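You operate a simulated robot arm through the tools that you are given. There is no shell and no other tool. Be economical: measure what you need, move in short steps, check, and stop when the job is done.

You run a simulated robot arm. Do the job below in one go: nothing can be reset, and whatever is moved stays where it is left.

Task
Feed 3 washers into the blue-rimmed tub and put it back.
Fine: tub under the chute first; gate open to feed, closed after; none spilt. Set down upright: blue-rimmed tub.

It is judged by the outcome, as a careful person would: the job done as asked, and still so three seconds after it is handed in. It fails if anything else is knocked over, pushed out of place, dropped, spilled or broken.

Robot
A 6-joint arm with a two-finger parallel gripper, fixed in place. Base frame: the origin is at the foot of the arm, x ahead of it, y to its left, z up; the work surface is at about z = 780. Units: mm, rad, N and s.
With the tool pointing down near the work surface it reaches from about 260 to 680 mm from the base axis. Its first joint turns from -1.152 to 1.152 rad. Payload 2.9 kg.
The TCP is the grasp point between the finger pads, 30 mm short of the fingertips. In the tool frame z runs along the fingers and y along their closing line. Largest opening 110 mm; finger width 20, thickness 10; the body of the gripper, 48 by 112 mm, starts 55 mm behind the TCP.
Orientation is told as [roll, pitch, yaw] about the base's x, y, z axes, in that order, counted from this pose: with the fingers straight down and closing along the base's y, the tool's x points along the base's -x, its y along +y and its z along -z.

Tools
- The arm moves only by the tool nudge_tool. Its argument "increments" is a list of rows, each a list of 3 entries, a list of its own where there are three numbers: the shift along the tool's x, y, z in mm, then the turn, a rotation vector about the tool's x, y, z in rad, then the closure, from 0 (fully open) to 1 (shut). In form: [[[tx, ty, tz], [wx, wy, wz], gripper], ...]. A call has 1 to 12 rows; each row shifts and turns the commanded pose from where the row before left it, along the tool's axes as they then stand. Each row takes 0.2 s and may step no farther than 50 mm and 0.15 rad from the row before; otherwise, or with a gripper value out of range, the whole call is refused. Where a pose cannot be reached the arm comes as near as it can. A force on the tool above 40 N (or 10 N above the force at the start of the call, whichever is more), or a blocked arm, ends the call early, and 0.2 s more pass. Each finger travels about 108 mm/s and halts on what it meets, pressing with about 41 N; the grip force reading is that of the motor and also rises with nothing between the fingers. The clock runs only during rows and for 0.2 s after the last one: add rows that do not move to give the fingers time. It gives the time, the measured TCP pose, the force on the tool (base axes), the opening and the grip force at its end, in the units of the frame above (readings bear some noise), with the torque about the TCP (base axes, N m) and any sound that the robot's microphone picked up.
- Cameras (640 x 400 px; columns grow to the right, rows downward): "scene" is fixed at [68.8, 424.5, 1394.5]; the picture's right is [-0.84, -0.54, 0.00], its down [-0.26, 0.40, -0.88] and it looks along [0.48, -0.74, -0.47] (base axes); focal length 322 px, centre (320, 200). "wrist" rides on the gripper at [72, 17, -103] in the tool frame; the picture's right is [-0.23, 0.97, 0.00], its down [-0.76, -0.18, -0.62] and it looks along [-0.61, -0.14, 0.78] (tool axes); focal length 222 px, centre (320, 200). There is no depth. A picture from a camera that has moved, and an enlarged one, comes with that camera's place and axes in the base frame and with its lens.
- snapshot(camera): a new picture of that camera. No time passes.
- enlarge(camera, box): a new picture of the part [left, top, right, bottom] of that camera's present view, enlarged. No time passes.
- finish_job(): hands the job in; it is judged then, once.

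Go step by step. Nothing tells you positions but the pictures and the camera data: compare them with the known pose of the tool, close in by small moves and look again before you grip or let go. The budget is 120 turns and 68 pictures, counting those below and the enlarged ones. Unless the task says otherwise, let go and move clear before handing in, and close with one line.

The tools are called after "Call:" as name(argument=value, ...) on one line, values as JSON. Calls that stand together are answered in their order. nudge_tool: Moves the arm, as the interface text tells. Its arguments: {"type":"object","properties":{"increments":{"type":"array","items":{"type":"array"}}},"required":["increments"]} The other tools are called the same way: snapshot (camera) takes a picture; enlarge (camera, box) takes an enlarged picture of a part of a camera's view; finish_job () hands the job in.

At the start:

```text
time: 0.0
eef_pos: [526.6, 45.5, 1111.9]
tool_rot: [0.0, -0.001, 0.0]
contact_force: [0.8, 0.7, 0.2]
moment: [0.02, 0.0, 0.0]
gripper_width: 110.0
gripper_force: 0.0
```

scene: 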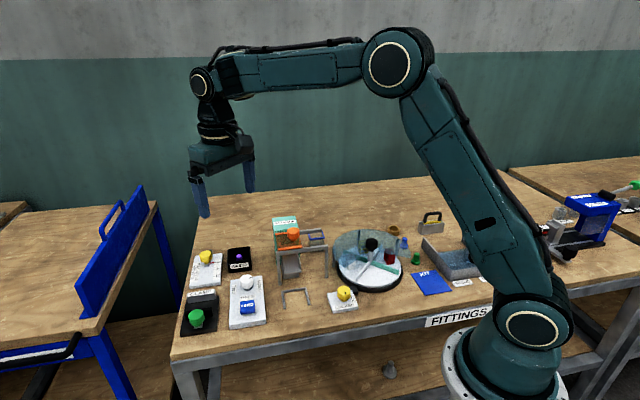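
wrist: 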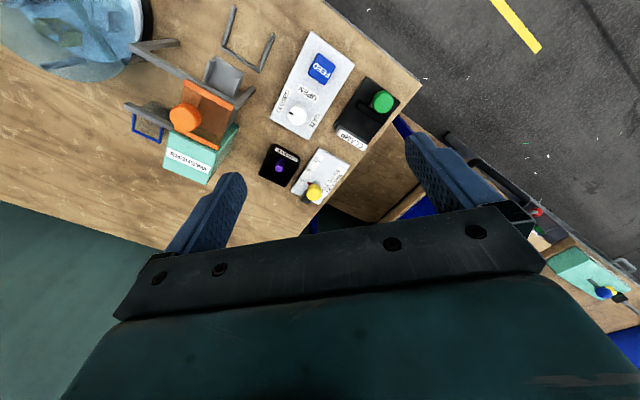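

I see a dispenser (teal/orange) with a chute, several control panels with knobs and buttons, and a turntable with containers. I'll look closer before moving.

Call:
enlarge(camera="scene", box=[170, 200, 370, 340])

Call:
enlarge(camera="scene", box=[320, 200, 500, 310])

Call:
enlarge(camera="wrist", box=[100, 0, 430, 210])

```text
2.86 times, centred on (270, 270) of scene
camera zoom: at [68.8, 424.5, 1394.5], right [-0.84, -0.54, 0.0], down [-0.26, 0.4, -0.88], along [0.48, -0.74, -0.47], focal length 918 px, centre (463, 0)
```

zoom: 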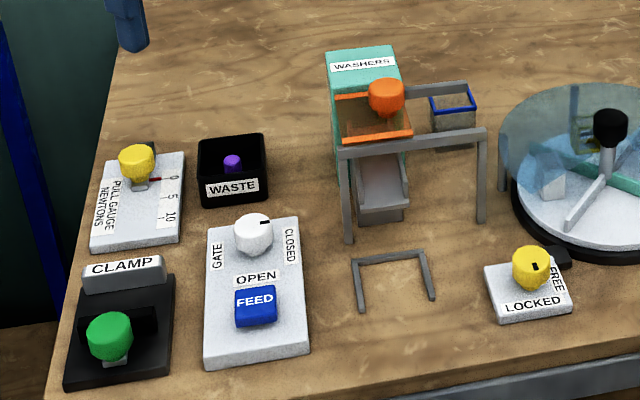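

```text
3.56 times, centred on (410, 255) of scene
camera zoom: at [68.8, 424.5, 1394.5], right [-0.84, -0.54, 0.0], down [-0.26, 0.4, -0.88], along [0.48, -0.74, -0.47], focal length 1143 px, centre (0, 4)
```

zoom: 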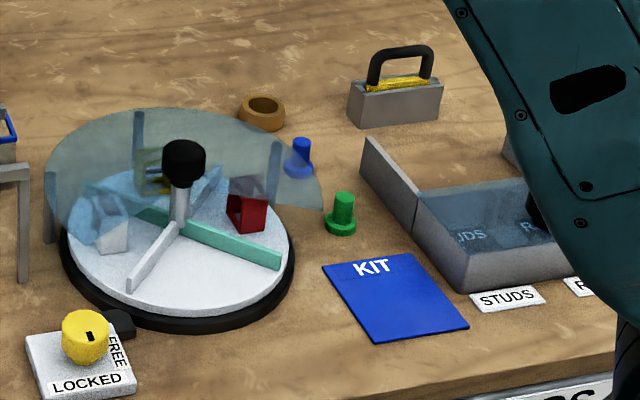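

```text
1.90 times, centred on (265, 105) of wrist
camera zoom: at [455.2, 61.6, 1215.2], right [0.23, 0.97, 0.0], down [0.76, -0.18, 0.62], along [0.61, -0.14, -0.78], focal length 423 px, centre (425, 381)
```

zoom: 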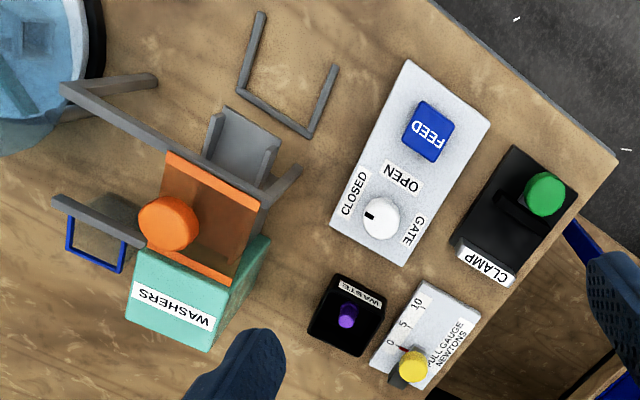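

The tub looks to be at about (530,-272), beyond the dispenser frame. The U-shaped stop under the chute is near (453,-56). I'll move the wrist camera for a better look.

Call:
nudge_tool(increments=[[[29, -39, 0], [0, 0, 0], 0], [[29, -39, 0], [0, 0, 0], 0], [[29, -39, 0], [0, 0, 0], 0], [[29, -39, 0], [0, 0, 0], 0], [[29, -39, 0], [0, 0, 0], 0]])

Call:
snapshot(camera="wrist")

Call:
enlarge(camera="scene", box=[255, 205, 345, 265])

```text
time: 1.2
eef_pos: [381.7, -149.5, 1112.4]
tool_rot: [0.0, -0.001, -0.001]
contact_force: [-0.4, -0.5, -0.2]
moment: [0.0, -0.02, 0.01]
gripper_width: 109.8
gripper_force: 0.1
```

```text
62 pictures are left
camera wrist: at [311.0, -134.0, 1215.4], right [0.23, 0.97, 0.0], down [0.76, -0.18, 0.62], along [0.61, -0.14, -0.78], focal length 222 px, centre (320, 200)
```

wrist: 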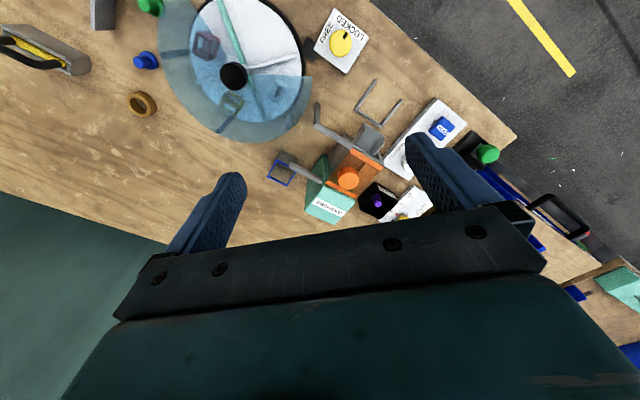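

```text
6.67 times, centred on (300, 235) of scene
camera zoom: at [68.7, 424.5, 1394.5], right [-0.84, -0.54, 0.0], down [-0.26, 0.4, -0.88], along [0.48, -0.74, -0.47], focal length 2143 px, centre (453, -33)
```

zoom: 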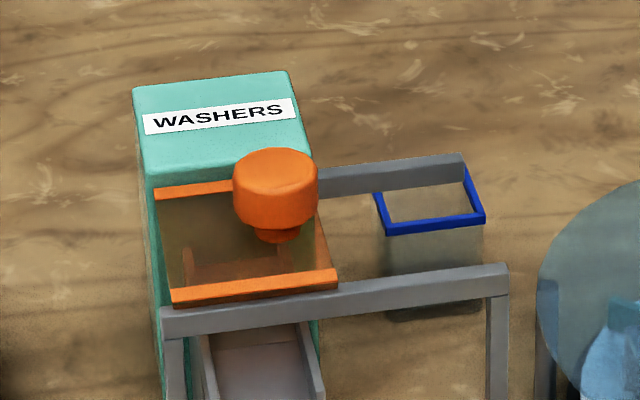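

I want finer detail of the chute, frame and tub from here.

Call:
enlarge(camera="wrist", box=[250, 60, 480, 230])

```text
2.35 times, centred on (365, 145) of wrist
camera zoom: at [311.0, -134.0, 1215.4], right [0.23, 0.97, 0.0], down [0.76, -0.18, 0.62], along [0.61, -0.14, -0.78], focal length 523 px, centre (214, 329)
```

zoom: 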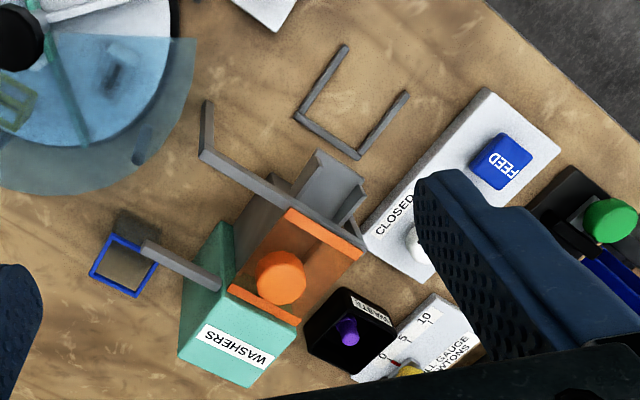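

The tub's rim is near (527,-262,829), about 45 mm square and turned about 45°. It sits close to the dispenser and its rear rail. I'll hover over it with yaw -45° and look closer.

Call:
nudge_tool(increments=[[[-36, -28, 12], [0, 0, 0], 0.3], [[-36, -28, 12], [0, 0, 0], 0.3], [[-36, -28, 12], [0, 0, 0], 0.3], [[-37, -28, 12], [0, 0, 0], 0.3], [[0, 0, 0], [0, 0, 0.131], 0.3], [[0, 0, 0], [0, 0, 0.131], 0.3], [[0, 0, 0], [0, 0, 0.131], 0.3], [[0, 0, 0], [0, 0, 0.131], 0.3], [[0, 0, 0], [0, 0, 0.131], 0.3], [[0, 0, 0], [0, 0, 0.13], 0.3]])

Call:
snapshot(camera="wrist")

```text
time: 3.4
eef_pos: [526.3, -261.7, 1063.1]
tool_rot: [0.002, 0.0, -0.788]
contact_force: [0.9, 0.0, 0.1]
moment: [-0.01, 0.02, -0.01]
gripper_width: 77.0
gripper_force: 0.0
```

```text
59 pictures are left
camera wrist: at [488.6, -199.0, 1167.2], right [0.85, 0.53, 0.0], down [0.41, -0.67, 0.62], along [0.33, -0.53, -0.78], focal length 222 px, centre (320, 200)
```

wrist: 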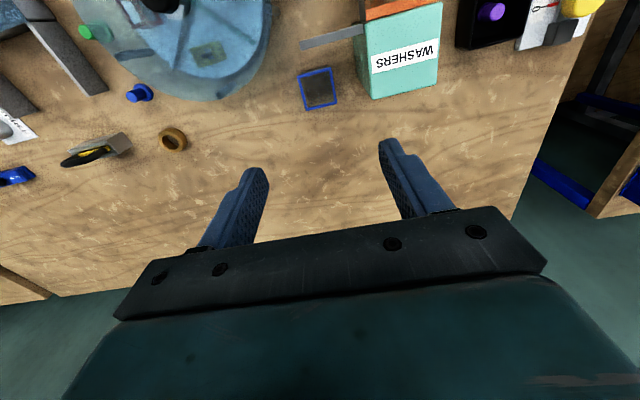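

Call:
enlarge(camera="wrist", box=[260, 20, 460, 145])

```text
3.20 times, centred on (360, 82) of wrist
camera zoom: at [488.6, -199.0, 1167.2], right [0.85, 0.53, 0.0], down [0.41, -0.67, 0.62], along [0.33, -0.53, -0.78], focal length 711 px, centre (192, 576)
```

zoom: 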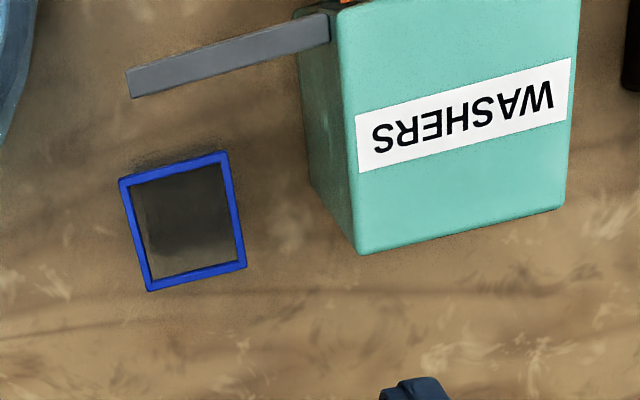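

The tub centre is (526,-262) at exactly 45°, and the dispenser face is 61 mm away in the closing direction. I'll go down to just above the rim and check.

Call:
nudge_tool(increments=[[[0, 0, 48], [0, 0, 0], 0.3], [[0, 0, 48], [0, 0, 0], 0.3], [[0, 0, 48], [0, 0, 0], 0.3], [[0, 0, 44], [0, 0, 0], 0.3], [[0, 0, 0], [0, 0, 0], 0.3]])

Call:
snapshot(camera="wrist")

Call:
enlarge(camera="scene", box=[230, 180, 390, 280])

```text
time: 4.6
eef_pos: [527.2, -261.9, 875.7]
tool_rot: [-0.001, 0.002, -0.785]
contact_force: [0.1, 0.2, 0.6]
moment: [0.0, -0.01, 0.0]
gripper_width: 77.0
gripper_force: 0.1
```

```text
57 pictures are left
camera wrist: at [489.2, -199.9, 978.4], right [0.85, 0.53, 0.0], down [0.41, -0.66, 0.62], along [0.33, -0.53, -0.78], focal length 222 px, centre (320, 200)
```

wrist: 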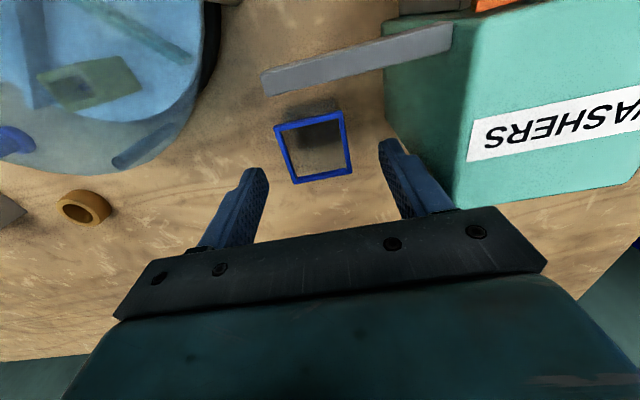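

```text
4.00 times, centred on (310, 230) of scene
camera zoom: at [68.8, 424.5, 1394.5], right [-0.84, -0.54, 0.0], down [-0.26, 0.4, -0.88], along [0.48, -0.74, -0.47], focal length 1286 px, centre (360, 80)
```

zoom: 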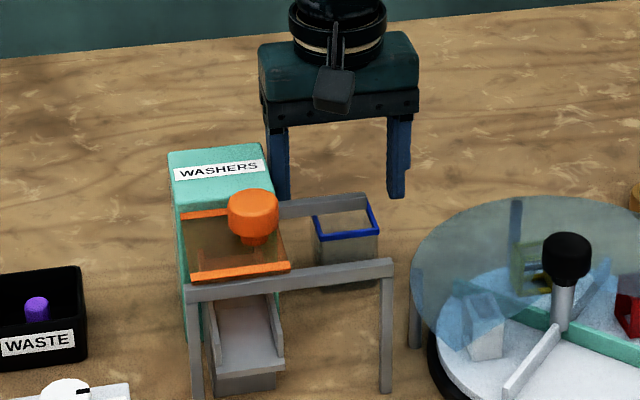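

The alignment is good to about 2 mm, so I'll trim it, descend to grip height (z≈844) and close.

Call:
nudge_tool(increments=[[[1.5, -1.5, 16], [0, 0, 0], 0.3], [[0, 0, 16], [0, 0, 0], 0.3], [[0, 0, 0], [0, 0, 0], 0.3]])

Call:
snapshot(camera="wrist")

Call:
enlarge(camera="scene", box=[270, 190, 350, 240])

```text
time: 5.4
eef_pos: [524.6, -264.0, 844.3]
tool_rot: [0.0, -0.001, -0.786]
contact_force: [-0.2, 0.4, -0.1]
moment: [0.02, 0.01, 0.01]
gripper_width: 77.0
gripper_force: 0.1
```

```text
55 pictures are left
camera wrist: at [486.8, -200.1, 946.9], right [0.85, 0.53, 0.0], down [0.41, -0.66, 0.62], along [0.33, -0.53, -0.78], focal length 222 px, centre (320, 200)
```

wrist: 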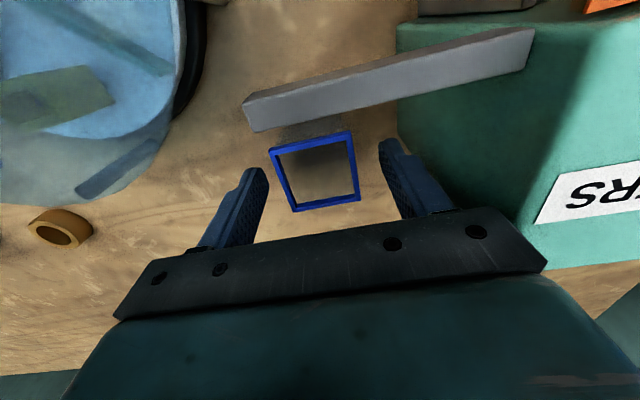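

```text
8.00 times, centred on (310, 215) of scene
camera zoom: at [68.8, 424.5, 1394.5], right [-0.84, -0.54, 0.0], down [-0.26, 0.4, -0.88], along [0.48, -0.74, -0.47], focal length 2572 px, centre (400, 80)
```

zoom: 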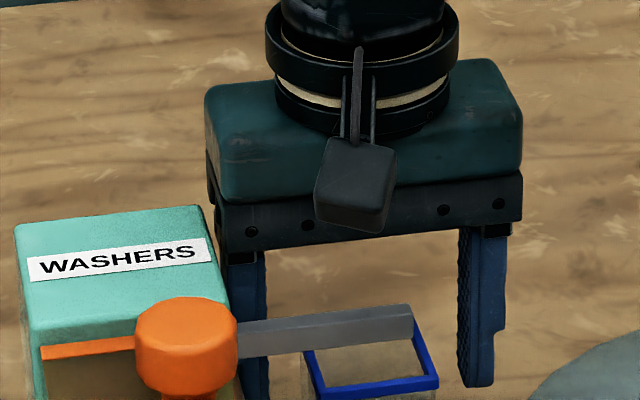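

Everything looks centred, so I'll close on the tub walls.

Call:
nudge_tool(increments=[[[0, 0, 0], [0, 0, 0], 0.5], [[0, 0, 0], [0, 0, 0], 0.6], [[0, 0, 0], [0, 0, 0], 0.7], [[0, 0, 0], [0, 0, 0], 0.7]])

Call:
snapshot(camera="wrist")

```text
time: 6.4
eef_pos: [525.4, -263.1, 844.2]
tool_rot: [0.0, 0.0, -0.785]
contact_force: [-0.2, -0.7, -0.4]
moment: [0.0, 0.03, 0.02]
gripper_width: 44.6
gripper_force: 41.0
```

```text
53 pictures are left
camera wrist: at [486.8, -200.1, 947.2], right [0.85, 0.53, 0.0], down [0.41, -0.66, 0.62], along [0.33, -0.53, -0.78], focal length 222 px, centre (320, 200)
```

wrist: 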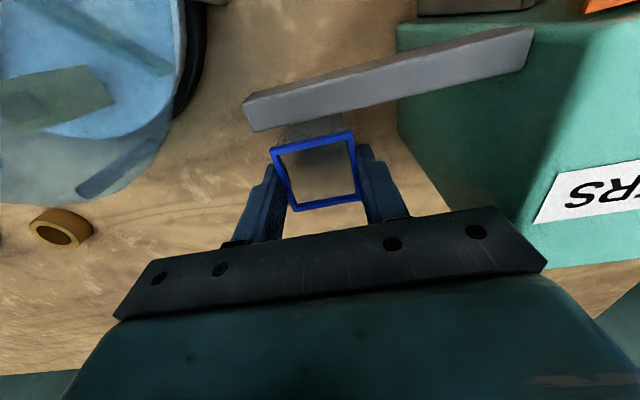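

The tub is gripped (44.6 mm, 41 N) at home pose (525.4,-263.1,844.2). I'll lift straight up, then carry it to the open side of the U-stop.

Call:
nudge_tool(increments=[[[0, 0, -10], [0, 0, 0], 0.7], [[0, 0, -30], [0, 0, 0], 0.7], [[0, 0, -45], [0, 0, 0], 0.7], [[0, 0, -45], [0, 0, 0], 0.7], [[0, 0, -40], [0, 0, 0], 0.7], [[0, 0, -40], [0, 0, 0], 0.7]])

Call:
snapshot(camera="wrist")

```text
time: 7.8
eef_pos: [523.6, -262.4, 1053.8]
tool_rot: [0.001, 0.002, -0.785]
contact_force: [-0.3, 0.2, 0.6]
moment: [-0.03, -0.02, 0.02]
gripper_width: 44.6
gripper_force: 40.8
```

```text
52 pictures are left
camera wrist: at [485.3, -199.6, 1157.8], right [0.85, 0.53, 0.0], down [0.41, -0.66, 0.62], along [0.33, -0.53, -0.78], focal length 222 px, centre (320, 200)
```

wrist: 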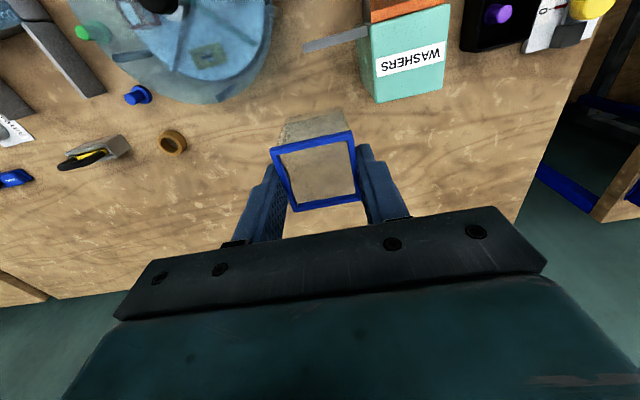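

The tub is lifted and held, so I'll carry it across.

Call:
nudge_tool(increments=[[[38.5, 16, 0], [0, 0, 0], 0.7], [[38.5, 16, 0], [0, 0, 0], 0.7], [[38.5, 16, 0], [0, 0, 0], 0.7], [[38.5, 16, 0], [0, 0, 0], 0.7], [[38.5, 16, 0], [0, 0, 0], 0.7], [[38.5, 16, 0], [0, 0, 0], 0.7], [[0, 0, 0], [0, 0, 0], 0.7]])

Call:
snapshot(camera="wrist")

Call:
enlarge(camera="scene", box=[180, 170, 400, 320])

```text
time: 9.4
eef_pos: [430.3, -31.2, 1054.6]
tool_rot: [0.001, 0.001, -0.786]
contact_force: [0.7, -0.7, 0.0]
moment: [0.0, -0.02, -0.03]
gripper_width: 44.8
gripper_force: 40.9
```

```text
51 pictures are left
camera wrist: at [391.4, 31.7, 1157.6], right [0.85, 0.53, 0.0], down [0.41, -0.66, 0.62], along [0.33, -0.53, -0.78], focal length 222 px, centre (320, 200)
```

wrist: 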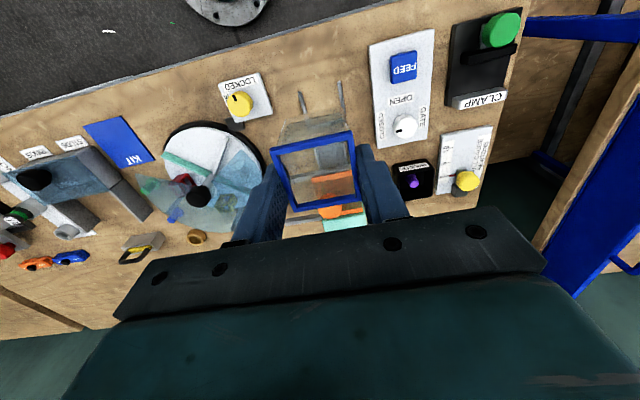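

```text
2.67 times, centred on (290, 245) of scene
camera zoom: at [68.8, 424.5, 1394.5], right [-0.84, -0.54, 0.0], down [-0.26, 0.4, -0.88], along [0.48, -0.74, -0.47], focal length 857 px, centre (400, 80)
```

zoom: 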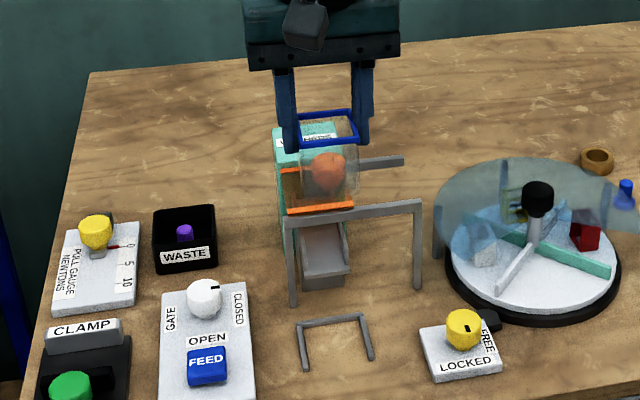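

I'm above the staging point and will lower to about 20 mm above the surface.

Call:
nudge_tool(increments=[[[0, 0, 45], [0, 0, 0], 0.7], [[0, 0, 45], [0, 0, 0], 0.7], [[0, 0, 45], [0, 0, 0], 0.7], [[0, 0, 45], [0, 0, 0], 0.7], [[0, 0, 10], [0, 0, 0], 0.7], [[0, 0, 0], [0, 0, 0], 0.7]])

Call:
snapshot(camera="wrist")

Call:
enlarge(camera="scene", box=[240, 215, 360, 315])

```text
time: 10.8
eef_pos: [429.3, -30.2, 863.0]
tool_rot: [0.002, 0.001, -0.786]
contact_force: [-0.8, -0.5, 0.1]
moment: [-0.02, 0.01, 0.0]
gripper_width: 44.4
gripper_force: 40.4
```

```text
49 pictures are left
camera wrist: at [391.0, 32.6, 966.8], right [0.85, 0.53, 0.0], down [0.41, -0.66, 0.62], along [0.33, -0.53, -0.78], focal length 222 px, centre (320, 200)
```

wrist: 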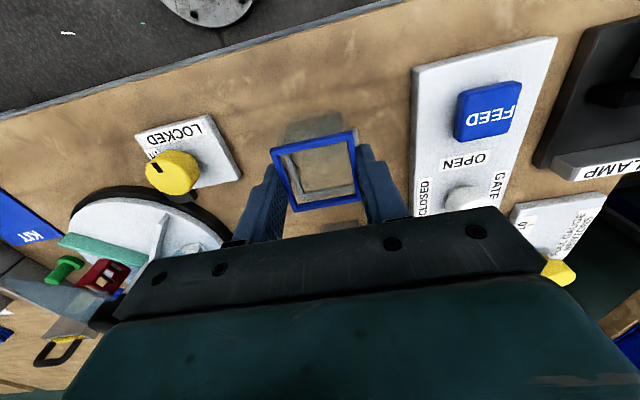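

```text
4.00 times, centred on (300, 265) of scene
camera zoom: at [68.8, 424.5, 1394.5], right [-0.84, -0.54, 0.0], down [-0.26, 0.4, -0.88], along [0.48, -0.74, -0.47], focal length 1286 px, centre (400, -60)
```

zoom: 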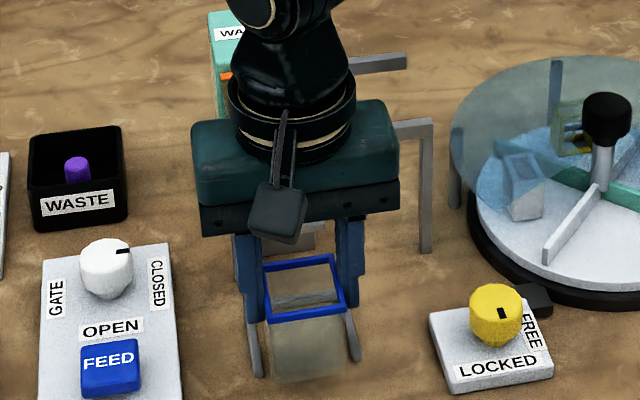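

The tub is between the legs of the U-stop. I'll lower to a few mm above the surface and slide it in under the chute.

Call:
nudge_tool(increments=[[[0, 0, 8], [0, 0, 0], 0.7], [[0, 0, 8], [0, 0, 0], 0.7], [[-10, 0, 0], [0, 0, 0], 0.7], [[-10, 0, 0], [0, 0, 0], 0.7], [[-8, 0, 0], [0, 0, 0], 0.7], [[0, 0, 0], [0, 0, 0], 0.7]])

Call:
snapshot(camera="wrist")

Call:
enlarge(camera="scene", box=[240, 215, 360, 315])

```text
time: 12.2
eef_pos: [449.0, -49.9, 848.8]
tool_rot: [0.0, 0.002, -0.785]
contact_force: [-0.2, -0.3, -0.8]
moment: [0.02, -0.04, 0.0]
gripper_width: 44.5
gripper_force: 41.2
```

```text
47 pictures are left
camera wrist: at [410.6, 12.3, 951.4], right [0.85, 0.53, 0.0], down [0.41, -0.66, 0.62], along [0.33, -0.53, -0.78], focal length 222 px, centre (320, 200)
```

wrist: 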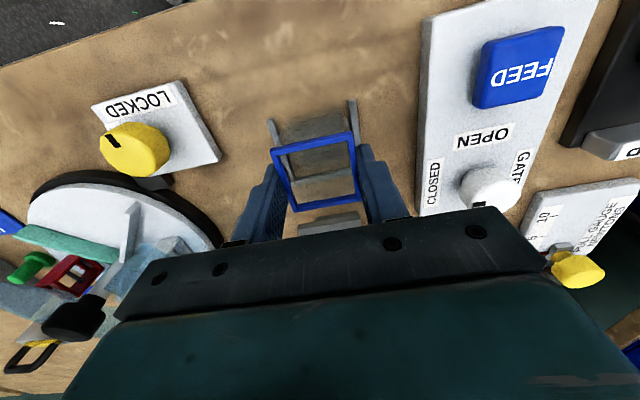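

```text
4.00 times, centred on (300, 265) of scene
camera zoom: at [68.8, 424.5, 1394.5], right [-0.84, -0.54, 0.0], down [-0.26, 0.4, -0.88], along [0.48, -0.74, -0.47], focal length 1286 px, centre (400, -60)
```

zoom: 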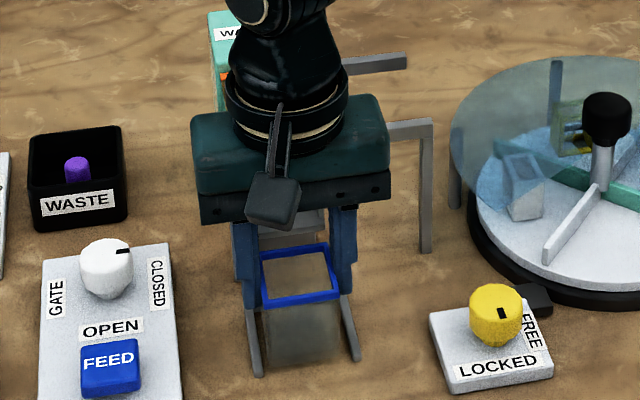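

Call:
enlarge(camera="wrist", box=[240, 80, 400, 240])

```text
2.50 times, centred on (320, 160) of wrist
camera zoom: at [410.6, 12.3, 951.4], right [0.85, 0.53, 0.0], down [0.41, -0.66, 0.62], along [0.33, -0.53, -0.78], focal length 555 px, centre (320, 300)
```

zoom: 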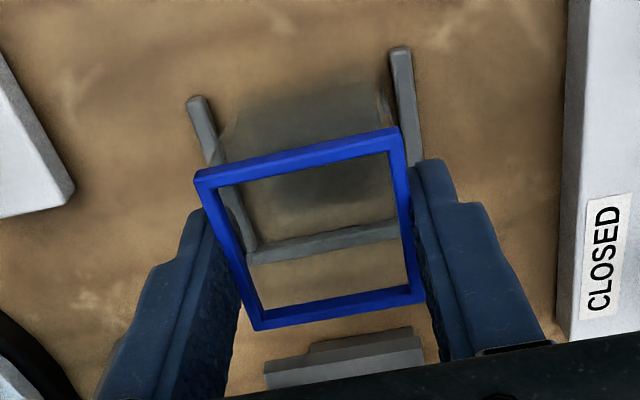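

The tub is about 8 mm short of the stop, so I'll ease it in further with a slight sideways trim.

Call:
nudge_tool(increments=[[[-3, -1.5, 0], [0, 0, 0], 0.7], [[-3, 0, 0], [0, 0, 0], 0.7], [[0, 0, 0], [0, 0, 0], 0.7]])

Call:
enlarge(camera="wrist", box=[240, 80, 400, 240])

```text
time: 13.0
eef_pos: [453.1, -56.1, 848.0]
tool_rot: [-0.001, 0.0, -0.786]
contact_force: [-0.1, 0.1, 0.4]
moment: [0.01, 0.0, 0.02]
gripper_width: 44.7
gripper_force: 41.0
```

```text
2.50 times, centred on (320, 160) of wrist
camera zoom: at [414.1, 7.0, 951.3], right [0.85, 0.53, 0.0], down [0.41, -0.66, 0.62], along [0.33, -0.53, -0.78], focal length 555 px, centre (320, 300)
```

zoom: 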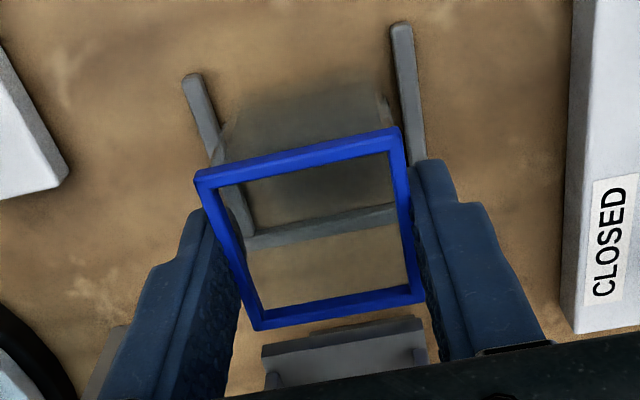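

The tub is nearly against the stop. I'll lower to the surface and nudge the last bit.

Call:
nudge_tool(increments=[[[-1, 0, 2], [0, 0, 0], 0.7], [[-1, 0, 1], [0, 0, 0], 0.7], [[0, 0, 0.5], [0, 0, 0], 0.7], [[0, 0, 0], [0, 0, 0], 0.7]])

Call:
enlarge(camera="wrist", box=[240, 80, 400, 240])

```text
time: 14.0
eef_pos: [453.2, -56.5, 845.0]
tool_rot: [0.0, 0.0, -0.786]
contact_force: [-0.1, 0.6, -0.6]
moment: [0.0, 0.02, 0.0]
gripper_width: 44.4
gripper_force: 41.2
```

```text
2.50 times, centred on (320, 160) of wrist
camera zoom: at [415.4, 5.7, 948.0], right [0.85, 0.53, 0.0], down [0.41, -0.66, 0.62], along [0.33, -0.53, -0.78], focal length 555 px, centre (320, 300)
```

zoom: 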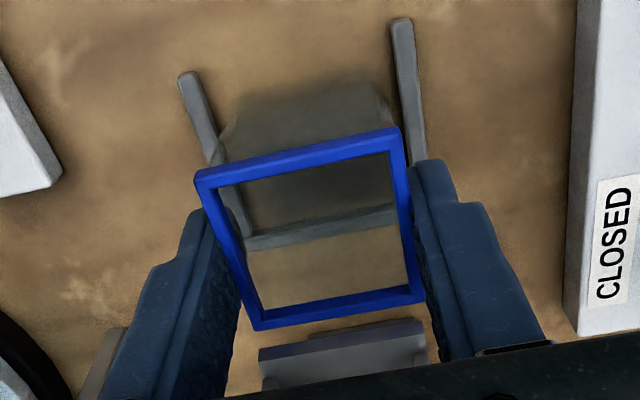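

Call:
nudge_tool(increments=[[[-1, 0, 0.5], [0, 0, 0], 0.7], [[-1, 0, 0], [0, 0, 0], 0.7], [[-1, 0, 0], [0, 0, 0], 0.7], [[0, 0, 0], [0, 0, 0], 0.7]])

Call:
enlarge(camera="wrist", box=[240, 80, 400, 240])

```text
time: 15.0
eef_pos: [454.8, -57.8, 844.3]
tool_rot: [0.0, 0.005, -0.783]
contact_force: [-11.0, 12.9, 5.7]
moment: [0.65, 0.54, -0.1]
gripper_width: 44.7
gripper_force: 40.6
```

```text
2.50 times, centred on (320, 160) of wrist
camera zoom: at [416.3, 4.4, 947.3], right [0.85, 0.53, 0.0], down [0.42, -0.67, 0.62], along [0.33, -0.53, -0.78], focal length 555 px, centre (320, 300)
```

zoom: 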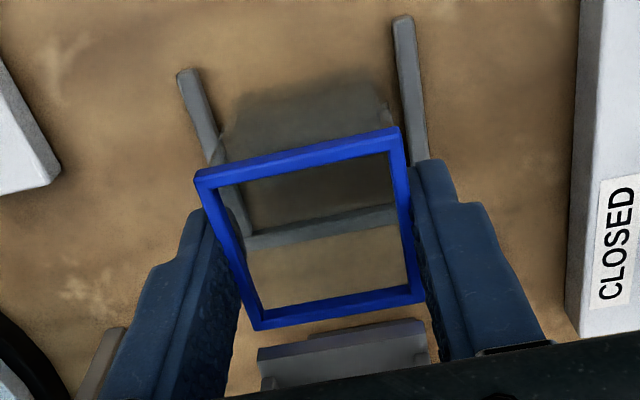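

The tub touches the stop. I'll back off 1 mm, release and rise straight up.

Call:
nudge_tool(increments=[[[1.5, 0, 0], [0, 0, 0], 0.7], [[0, 0, 0], [0, 0, 0], 0.6], [[0, 0, 0], [0, 0, 0], 0.5], [[0, 0, 0], [0, 0, 0], 0.4], [[0, 0, 0], [0, 0, 0], 0.3], [[0, 0, -20], [0, 0, 0], 0.3], [[0, 0, -40], [0, 0, 0], 0.3], [[0, 0, -45], [0, 0, 0], 0.3], [[0, 0, -45], [0, 0, 0], 0.3]])

Call:
snapshot(camera="wrist")

Call:
enlarge(camera="scene", box=[190, 215, 360, 335])

```text
time: 17.0
eef_pos: [455.0, -58.3, 994.6]
tool_rot: [0.0, -0.001, -0.785]
contact_force: [0.2, 0.1, -0.1]
moment: [-0.02, 0.0, 0.02]
gripper_width: 77.1
gripper_force: 0.0
```

```text
41 pictures are left
camera wrist: at [416.1, 5.1, 1097.5], right [0.85, 0.53, 0.0], down [0.41, -0.66, 0.62], along [0.33, -0.53, -0.78], focal length 222 px, centre (320, 200)
```

wrist: 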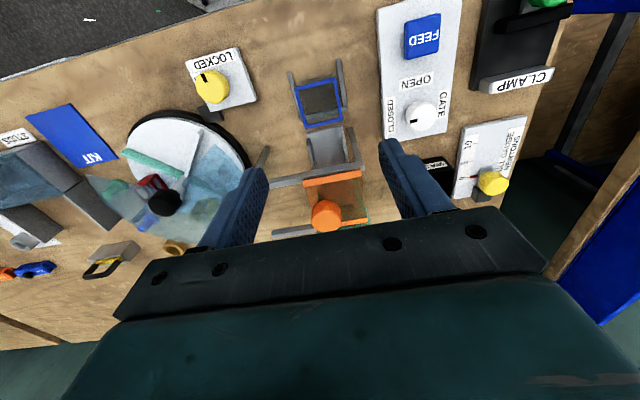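

```text
3.33 times, centred on (275, 275) of scene
camera zoom: at [68.8, 424.5, 1394.5], right [-0.84, -0.54, 0.0], down [-0.26, 0.4, -0.88], along [0.48, -0.74, -0.47], focal length 1072 px, centre (470, -50)
```

zoom: 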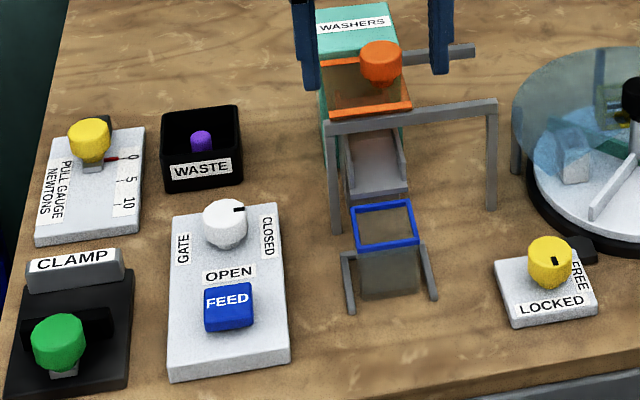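

The tub is standing under the chute. The gate knob points to CLOSED, and OPEN is a quarter turn clockwise seen from above. I'll get precise positions of the knob and the FEED button.

Call:
enlarge(camera="wrist", box=[280, 0, 480, 140])

Call:
enlarge(camera="scene", box=[215, 265, 285, 325])

```text
2.86 times, centred on (380, 70) of wrist
camera zoom: at [416.1, 5.1, 1097.5], right [0.85, 0.53, 0.0], down [0.41, -0.66, 0.62], along [0.33, -0.53, -0.78], focal length 635 px, centre (149, 571)
```

zoom: 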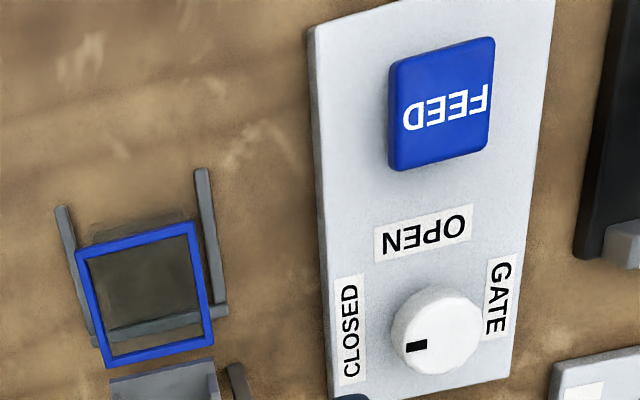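

```text
6.67 times, centred on (250, 295) of scene
camera zoom: at [68.8, 424.5, 1394.5], right [-0.84, -0.54, 0.0], down [-0.26, 0.4, -0.88], along [0.48, -0.74, -0.47], focal length 2143 px, centre (787, -433)
```

zoom: 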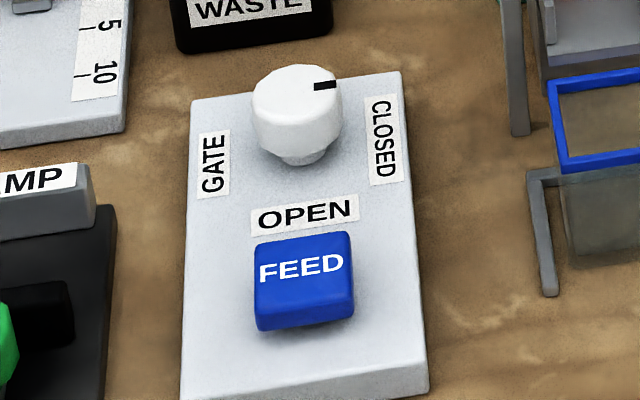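

The knob is at about (573,-5, top ≈822, ⌀38) and the FEED button at about (515,53, top ≈808). I'll move over the knob and turn to yaw +45° so the quarter turn ends at -45°.

Call:
nudge_tool(increments=[[[-15.3, 40.3, 0], [0, 0, 0], 0.3], [[-15.3, 40.3, 0], [0, 0, 0], 0.3], [[-15.3, 40.3, 0], [0, 0, 0], 0.3], [[0, 0, 0], [0, 0, -0.131], 0.3], [[0, 0, 0], [0, 0, -0.131], 0.3], [[0, 0, 0], [0, 0, -0.131], 0.3], [[0, 0, 0], [0, 0, -0.131], 0.3], [[0, 0, 0], [0, 0, -0.131], 0.3], [[0, 0, 0], [0, 0, -0.131], 0.3], [[0, 0, 0], [0, 0, -0.131], 0.3], [[0, 0, 0], [0, 0, -0.131], 0.3], [[0, 0, 0], [0, 0, -0.131], 0.3]])

Call:
nudge_tool(increments=[[[0, 0, 0], [0, 0, -0.131], 0.3], [[0, 0, 0], [0, 0, -0.131], 0.3], [[0, 0, 0], [0, 0, -0.13], 0.3], [[0, 0, 40], [0, 0, 0], 0.3], [[0, 0, 20], [0, 0, 0], 0.3]])

Call:
snapshot(camera="wrist")

```text
time: 19.6
eef_pos: [572.2, -5.3, 994.3]
tool_rot: [-0.001, 0.0, 0.397]
contact_force: [-0.7, -0.3, 0.8]
moment: [0.01, -0.02, -0.03]
gripper_width: 77.1
gripper_force: 0.0
```

```text
time: 20.8
eef_pos: [573.4, -3.6, 934.0]
tool_rot: [0.002, 0.0, 0.786]
contact_force: [0.0, -0.2, 0.1]
moment: [0.02, 0.03, 0.01]
gripper_width: 77.3
gripper_force: 0.0
```

```text
37 pictures are left
camera wrist: at [510.5, -44.3, 1036.8], right [-0.53, 0.85, 0.0], down [0.66, 0.41, 0.62], along [0.53, 0.33, -0.78], focal length 222 px, centre (320, 200)
```

wrist: 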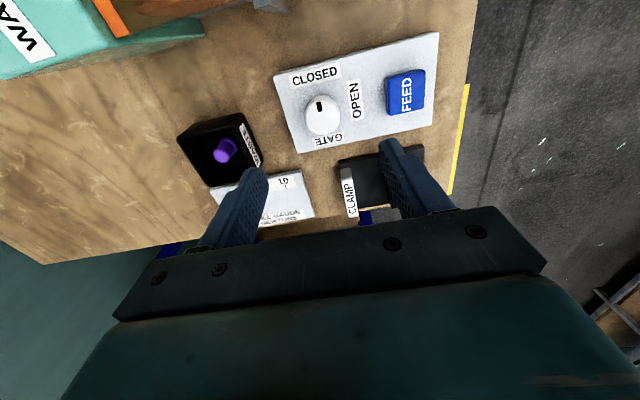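

Call:
enlarge(camera="wrist", box=[270, 60, 390, 160])

```text
4.00 times, centred on (330, 110) of wrist
camera zoom: at [510.5, -44.3, 1036.8], right [-0.53, 0.85, 0.0], down [0.66, 0.41, 0.62], along [0.53, 0.33, -0.78], focal length 888 px, centre (280, 560)
```

zoom: 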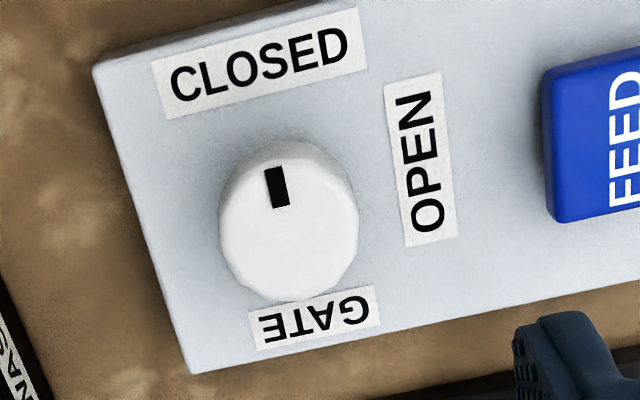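

The knob centre refines to (570,-5), so I'll trim and descend around it.

Call:
nudge_tool(increments=[[[3, 1.7, 40], [0, 0, 0], 0.3], [[0, 0, 40], [0, 0, 0], 0.3], [[0, 0, 20], [0, 0, 0], 0.3], [[0, 0, 0], [0, 0, 0], 0.3]])

Call:
snapshot(camera="wrist")

```text
time: 21.8
eef_pos: [568.4, -6.7, 833.7]
tool_rot: [0.001, 0.001, 0.787]
contact_force: [-0.7, 0.6, 0.0]
moment: [-0.01, -0.03, -0.02]
gripper_width: 77.0
gripper_force: 0.0
```

```text
35 pictures are left
camera wrist: at [507.1, -45.9, 937.0], right [-0.53, 0.85, 0.0], down [0.66, 0.41, 0.62], along [0.53, 0.33, -0.78], focal length 222 px, centre (320, 200)
```

wrist: 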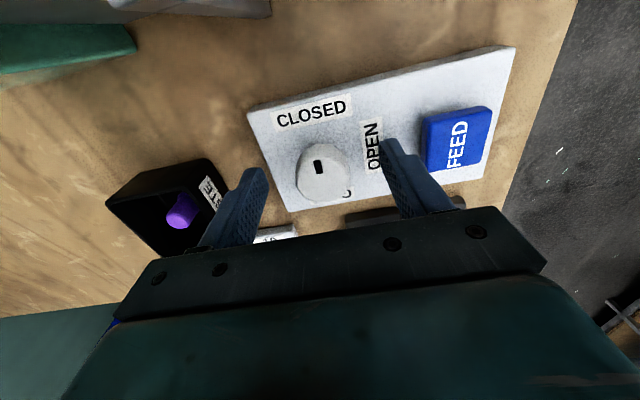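

The knob is between the fingers, so I'll trim slightly and close on it.

Call:
nudge_tool(increments=[[[1, 1.5, 0], [0, 0, 0], 0.4], [[0, 0, 0], [0, 0, 0], 0.55], [[0, 0, 0], [0, 0, 0], 0.75], [[0, 0, 0], [0, 0, 0], 0.75]])

Call:
snapshot(camera="wrist")

```text
time: 22.8
eef_pos: [567.1, -6.4, 833.7]
tool_rot: [0.001, 0.0, 0.787]
contact_force: [-2.7, 1.1, 0.4]
moment: [0.16, -0.15, -0.04]
gripper_width: 33.8
gripper_force: 44.8
```

```text
34 pictures are left
camera wrist: at [505.2, -45.4, 937.3], right [-0.53, 0.85, 0.0], down [0.66, 0.41, 0.62], along [0.53, 0.33, -0.78], focal length 222 px, centre (320, 200)
```

wrist: 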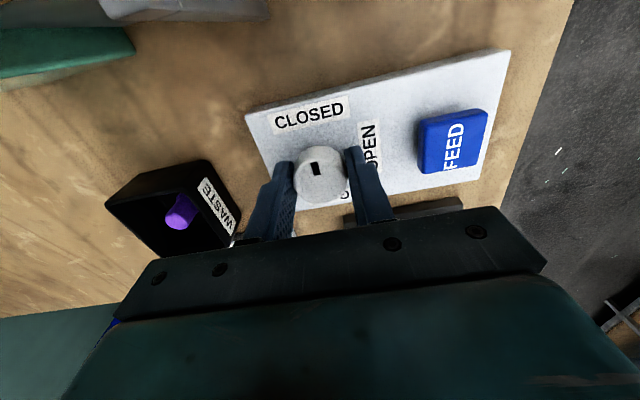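

The knob is gripped (33.8 mm). I'll start turning clockwise seen from above and watch the torque.

Call:
nudge_tool(increments=[[[0, 0, 0], [0, 0, 0.1], 0.75], [[0, 0, 0], [0, 0, 0.1], 0.75], [[0, 0, 0], [0, 0, 0.1], 0.75]])

Call:
enlarge(camera="wrist", box=[240, 80, 400, 230])

```text
time: 23.6
eef_pos: [567.5, -6.2, 834.4]
tool_rot: [0.003, 0.0, 0.484]
contact_force: [-6.9, 3.6, 1.7]
moment: [0.61, -0.51, 0.0]
gripper_width: 33.5
gripper_force: 44.9
```

```text
2.67 times, centred on (320, 155) of wrist
camera zoom: at [496.3, -24.8, 937.4], right [-0.25, 0.97, 0.0], down [0.76, 0.2, 0.62], along [0.6, 0.16, -0.78], focal length 592 px, centre (320, 320)
```

zoom: 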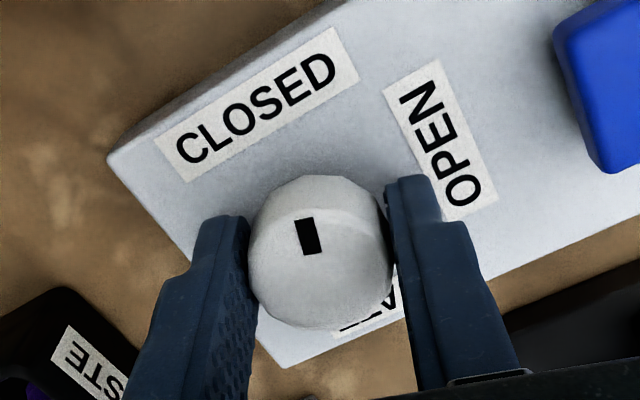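

The knob turns with the fingers. I'll keep going with a small centring correction.

Call:
nudge_tool(increments=[[[0.6, 0.8, 0], [0, 0, 0.1], 0.75], [[0, 0, 0], [0, 0, 0.1], 0.75], [[0, 0, 0], [0, 0, 0.1], 0.75]])

```text
time: 24.4
eef_pos: [567.3, -3.5, 834.5]
tool_rot: [-0.002, -0.002, 0.184]
contact_force: [6.5, 2.5, -1.0]
moment: [-0.23, 1.08, 0.04]
gripper_width: 33.3
gripper_force: 45.0
```

Call:
nudge_tool(increments=[[[-0.6, 0.2, 0], [0, 0, 0.1], 0.75], [[0, 0, 0], [0, 0, 0.1], 0.75], [[0, 0, 0], [0, 0, 0.1], 0.75]])

```text
time: 25.2
eef_pos: [567.5, -4.7, 835.0]
tool_rot: [-0.001, -0.001, -0.115]
contact_force: [-0.3, 1.6, -1.0]
moment: [-0.16, -0.66, 0.02]
gripper_width: 33.7
gripper_force: 44.8
```

Call:
nudge_tool(increments=[[[0, 0.2, 0], [0, 0, 0.1], 0.75], [[0, 0, 0], [0, 0, 0.1], 0.75], [[0, 0, 0], [0, 0, 0.1], 0.75], [[0, 0, 0], [0, 0, 0.1], 0.75]])

Call:
enlarge(camera="wrist", box=[240, 80, 400, 230])

```text
time: 26.2
eef_pos: [567.7, -5.4, 834.0]
tool_rot: [0.001, -0.001, -0.514]
contact_force: [4.4, 0.3, 0.8]
moment: [-0.02, 0.35, 0.01]
gripper_width: 33.5
gripper_force: 45.2
```

```text
2.67 times, centred on (320, 155) of wrist
camera zoom: at [513.4, 45.1, 937.3], right [0.68, 0.74, 0.0], down [0.57, -0.53, 0.62], along [0.46, -0.42, -0.78], focal length 592 px, centre (320, 320)
```

zoom: 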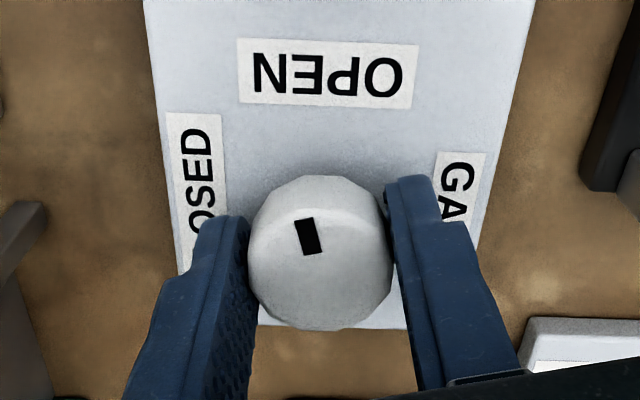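

Call:
nudge_tool(increments=[[[0, 0, 0], [0, 0, 0.09], 0.75], [[0, 0, 0], [0, 0, 0.09], 0.75], [[0, 0, 0], [0, 0, 0.09], 0.75], [[0, 0, 0], [0, 0, 0], 0.75]])

Call:
enlarge(camera="wrist", box=[240, 80, 400, 230])

```text
time: 27.2
eef_pos: [566.6, -3.7, 834.9]
tool_rot: [0.001, 0.0, -0.787]
contact_force: [3.1, 1.2, 3.6]
moment: [0.0, -0.01, 0.0]
gripper_width: 33.6
gripper_force: 45.1
```

```text
2.67 times, centred on (320, 155) of wrist
camera zoom: at [528.9, 58.0, 937.3], right [0.85, 0.53, 0.0], down [0.41, -0.66, 0.62], along [0.33, -0.53, -0.78], focal length 592 px, centre (320, 320)
```

zoom: 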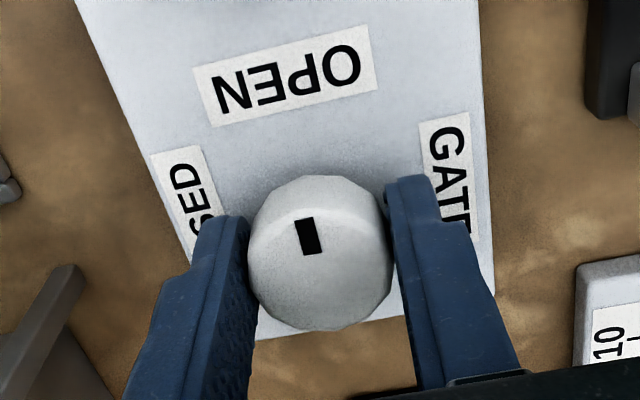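

The mark points squarely at OPEN. I'll release, lift, close the fingers and move over FEED.

Call:
nudge_tool(increments=[[[0, 0, 0], [0, 0, 0], 0.6], [[0, 0, 0], [0, 0, 0], 0.4], [[0, 0, 0], [0, 0, 0], 0.35], [[0, 0, -30], [0, 0, 0], 0.35], [[0, 0, -40], [0, 0, 0], 0.35], [[39, 1.6, 0], [0, 0, 0], 1], [[39, 1.6, 0], [0, 0, 0], 1], [[0, 0, 0], [0, 0, 0], 1], [[0, 0, 0], [0, 0, 0], 1]])

Call:
snapshot(camera="wrist")

Call:
enlarge(camera="scene", box=[190, 215, 350, 335])

```text
time: 29.2
eef_pos: [514.1, 52.6, 903.8]
tool_rot: [0.001, 0.002, -0.784]
contact_force: [-0.6, -0.2, 0.2]
moment: [-0.01, -0.01, 0.01]
gripper_width: 0.0
gripper_force: 37.7
```

```text
30 pictures are left
camera wrist: at [475.8, 115.6, 1006.9], right [0.85, 0.53, 0.0], down [0.41, -0.66, 0.62], along [0.33, -0.53, -0.78], focal length 222 px, centre (320, 200)
```

wrist: 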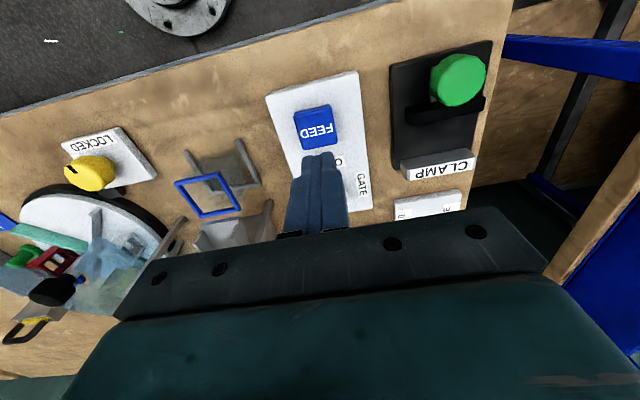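

```text
3.33 times, centred on (270, 275) of scene
camera zoom: at [68.8, 424.5, 1394.5], right [-0.84, -0.54, 0.0], down [-0.26, 0.4, -0.88], along [0.48, -0.74, -0.47], focal length 1072 px, centre (487, -50)
```

zoom: 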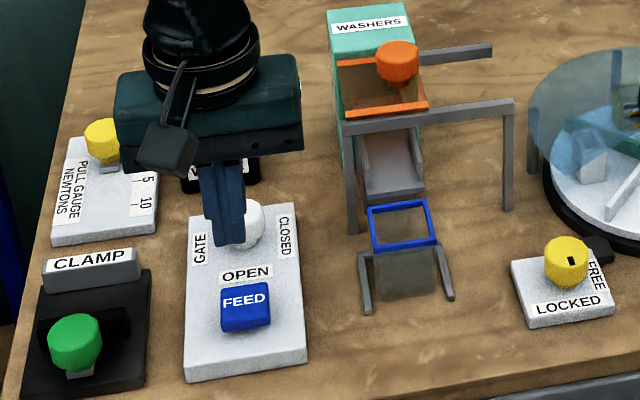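

The fingers are over FEED. I'll lower carefully until contact and listen.

Call:
nudge_tool(increments=[[[0, 0, 30], [0, 0, 0], 1], [[0, 0, 24], [0, 0, 0], 1], [[0, 0, 3], [0, 0, 0], 1], [[0, 0, 3], [0, 0, 0], 1]])

```text
time: 30.2
eef_pos: [515.2, 51.7, 843.6]
tool_rot: [-0.001, 0.0, -0.784]
contact_force: [0.1, -0.6, 2.2]
moment: [-0.01, -0.01, -0.01]
gripper_width: 0.1
gripper_force: 37.8
```

Call:
nudge_tool(increments=[[[0, 0, 2], [0, 0, 0], 1]])

```text
time: 30.6
eef_pos: [514.8, 53.0, 842.5]
tool_rot: [0.0, -0.001, -0.783]
contact_force: [0.1, -1.3, 1.7]
moment: [0.01, -0.02, -0.03]
gripper_width: 0.0
gripper_force: 37.8
heard: click
```

I heard a click. I'll raise a little to release the button and look in the tub.

Call:
nudge_tool(increments=[[[0, 0, -12], [0, 0, 0], 1], [[0, 0, 0], [0, 0, 0], 1], [[0, 0, 0], [0, 0, 0], 1], [[0, 0, 0], [0, 0, 0], 1]])

Call:
enlarge(camera="wrist", box=[140, 120, 300, 260])

Call:
enlarge(camera="scene", box=[260, 235, 330, 295])

```text
time: 31.6
eef_pos: [513.4, 52.4, 854.1]
tool_rot: [0.001, 0.0, -0.785]
contact_force: [0.1, -0.3, -0.1]
moment: [0.02, -0.02, -0.01]
gripper_width: 0.0
gripper_force: 37.6
```

```text
2.86 times, centred on (220, 190) of wrist
camera zoom: at [475.6, 115.0, 956.9], right [0.85, 0.53, 0.0], down [0.41, -0.66, 0.62], along [0.33, -0.53, -0.78], focal length 635 px, centre (606, 229)
```

zoom: 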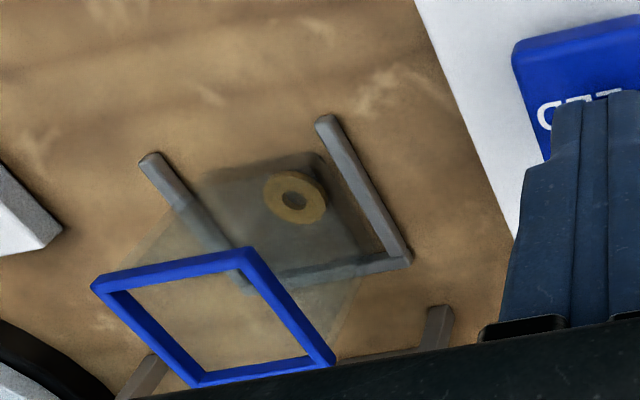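

```text
6.67 times, centred on (295, 265) of scene
camera zoom: at [68.8, 424.5, 1394.5], right [-0.84, -0.54, 0.0], down [-0.26, 0.4, -0.88], along [0.48, -0.74, -0.47], focal length 2143 px, centre (487, -233)
```

zoom: 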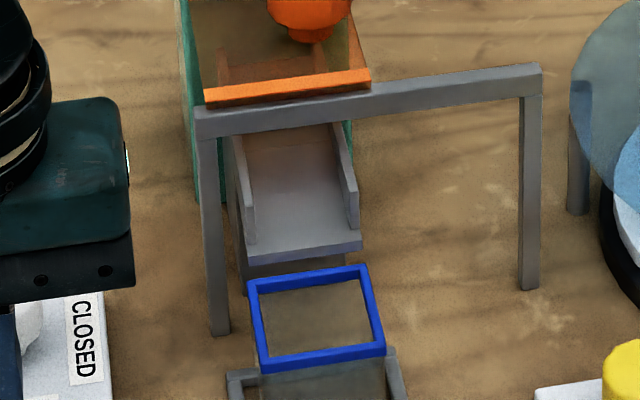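

One washer is in the tub, so one press gives one washer. Second press.

Call:
nudge_tool(increments=[[[0, 0, 10], [0, 0, 0], 1], [[0, 0, 2], [0, 0, 0], 1]])

```text
time: 32.2
eef_pos: [514.6, 51.8, 840.9]
tool_rot: [0.0, 0.001, -0.785]
contact_force: [-0.7, -0.4, 3.2]
moment: [-0.03, 0.02, 0.0]
gripper_width: 0.1
gripper_force: 37.6
heard: click
```

Call:
nudge_tool(increments=[[[0, 0, -12], [0, 0, 0], 1], [[0, 0, 0], [0, 0, 0], 1], [[0, 0, 0], [0, 0, 0], 1], [[0, 0, 0], [0, 0, 0], 1]])

Call:
enlarge(camera="wrist", box=[140, 120, 300, 260])

```text
time: 33.2
eef_pos: [514.0, 52.8, 854.2]
tool_rot: [-0.002, 0.001, -0.783]
contact_force: [0.8, -0.1, 0.6]
moment: [-0.01, -0.01, 0.03]
gripper_width: 0.0
gripper_force: 37.4
```

```text
2.86 times, centred on (220, 190) of wrist
camera zoom: at [475.7, 115.0, 956.9], right [0.85, 0.53, 0.0], down [0.41, -0.66, 0.62], along [0.33, -0.53, -0.78], focal length 635 px, centre (606, 229)
```

zoom: 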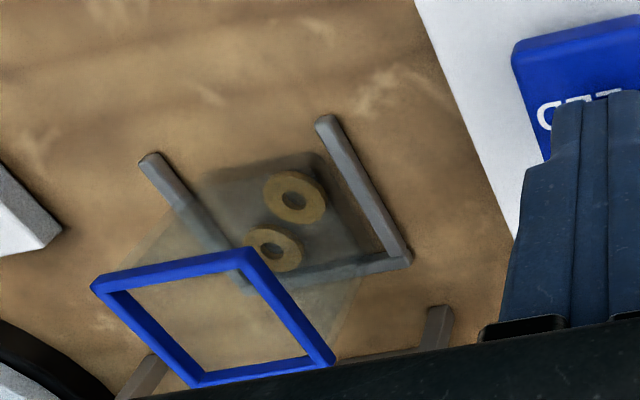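

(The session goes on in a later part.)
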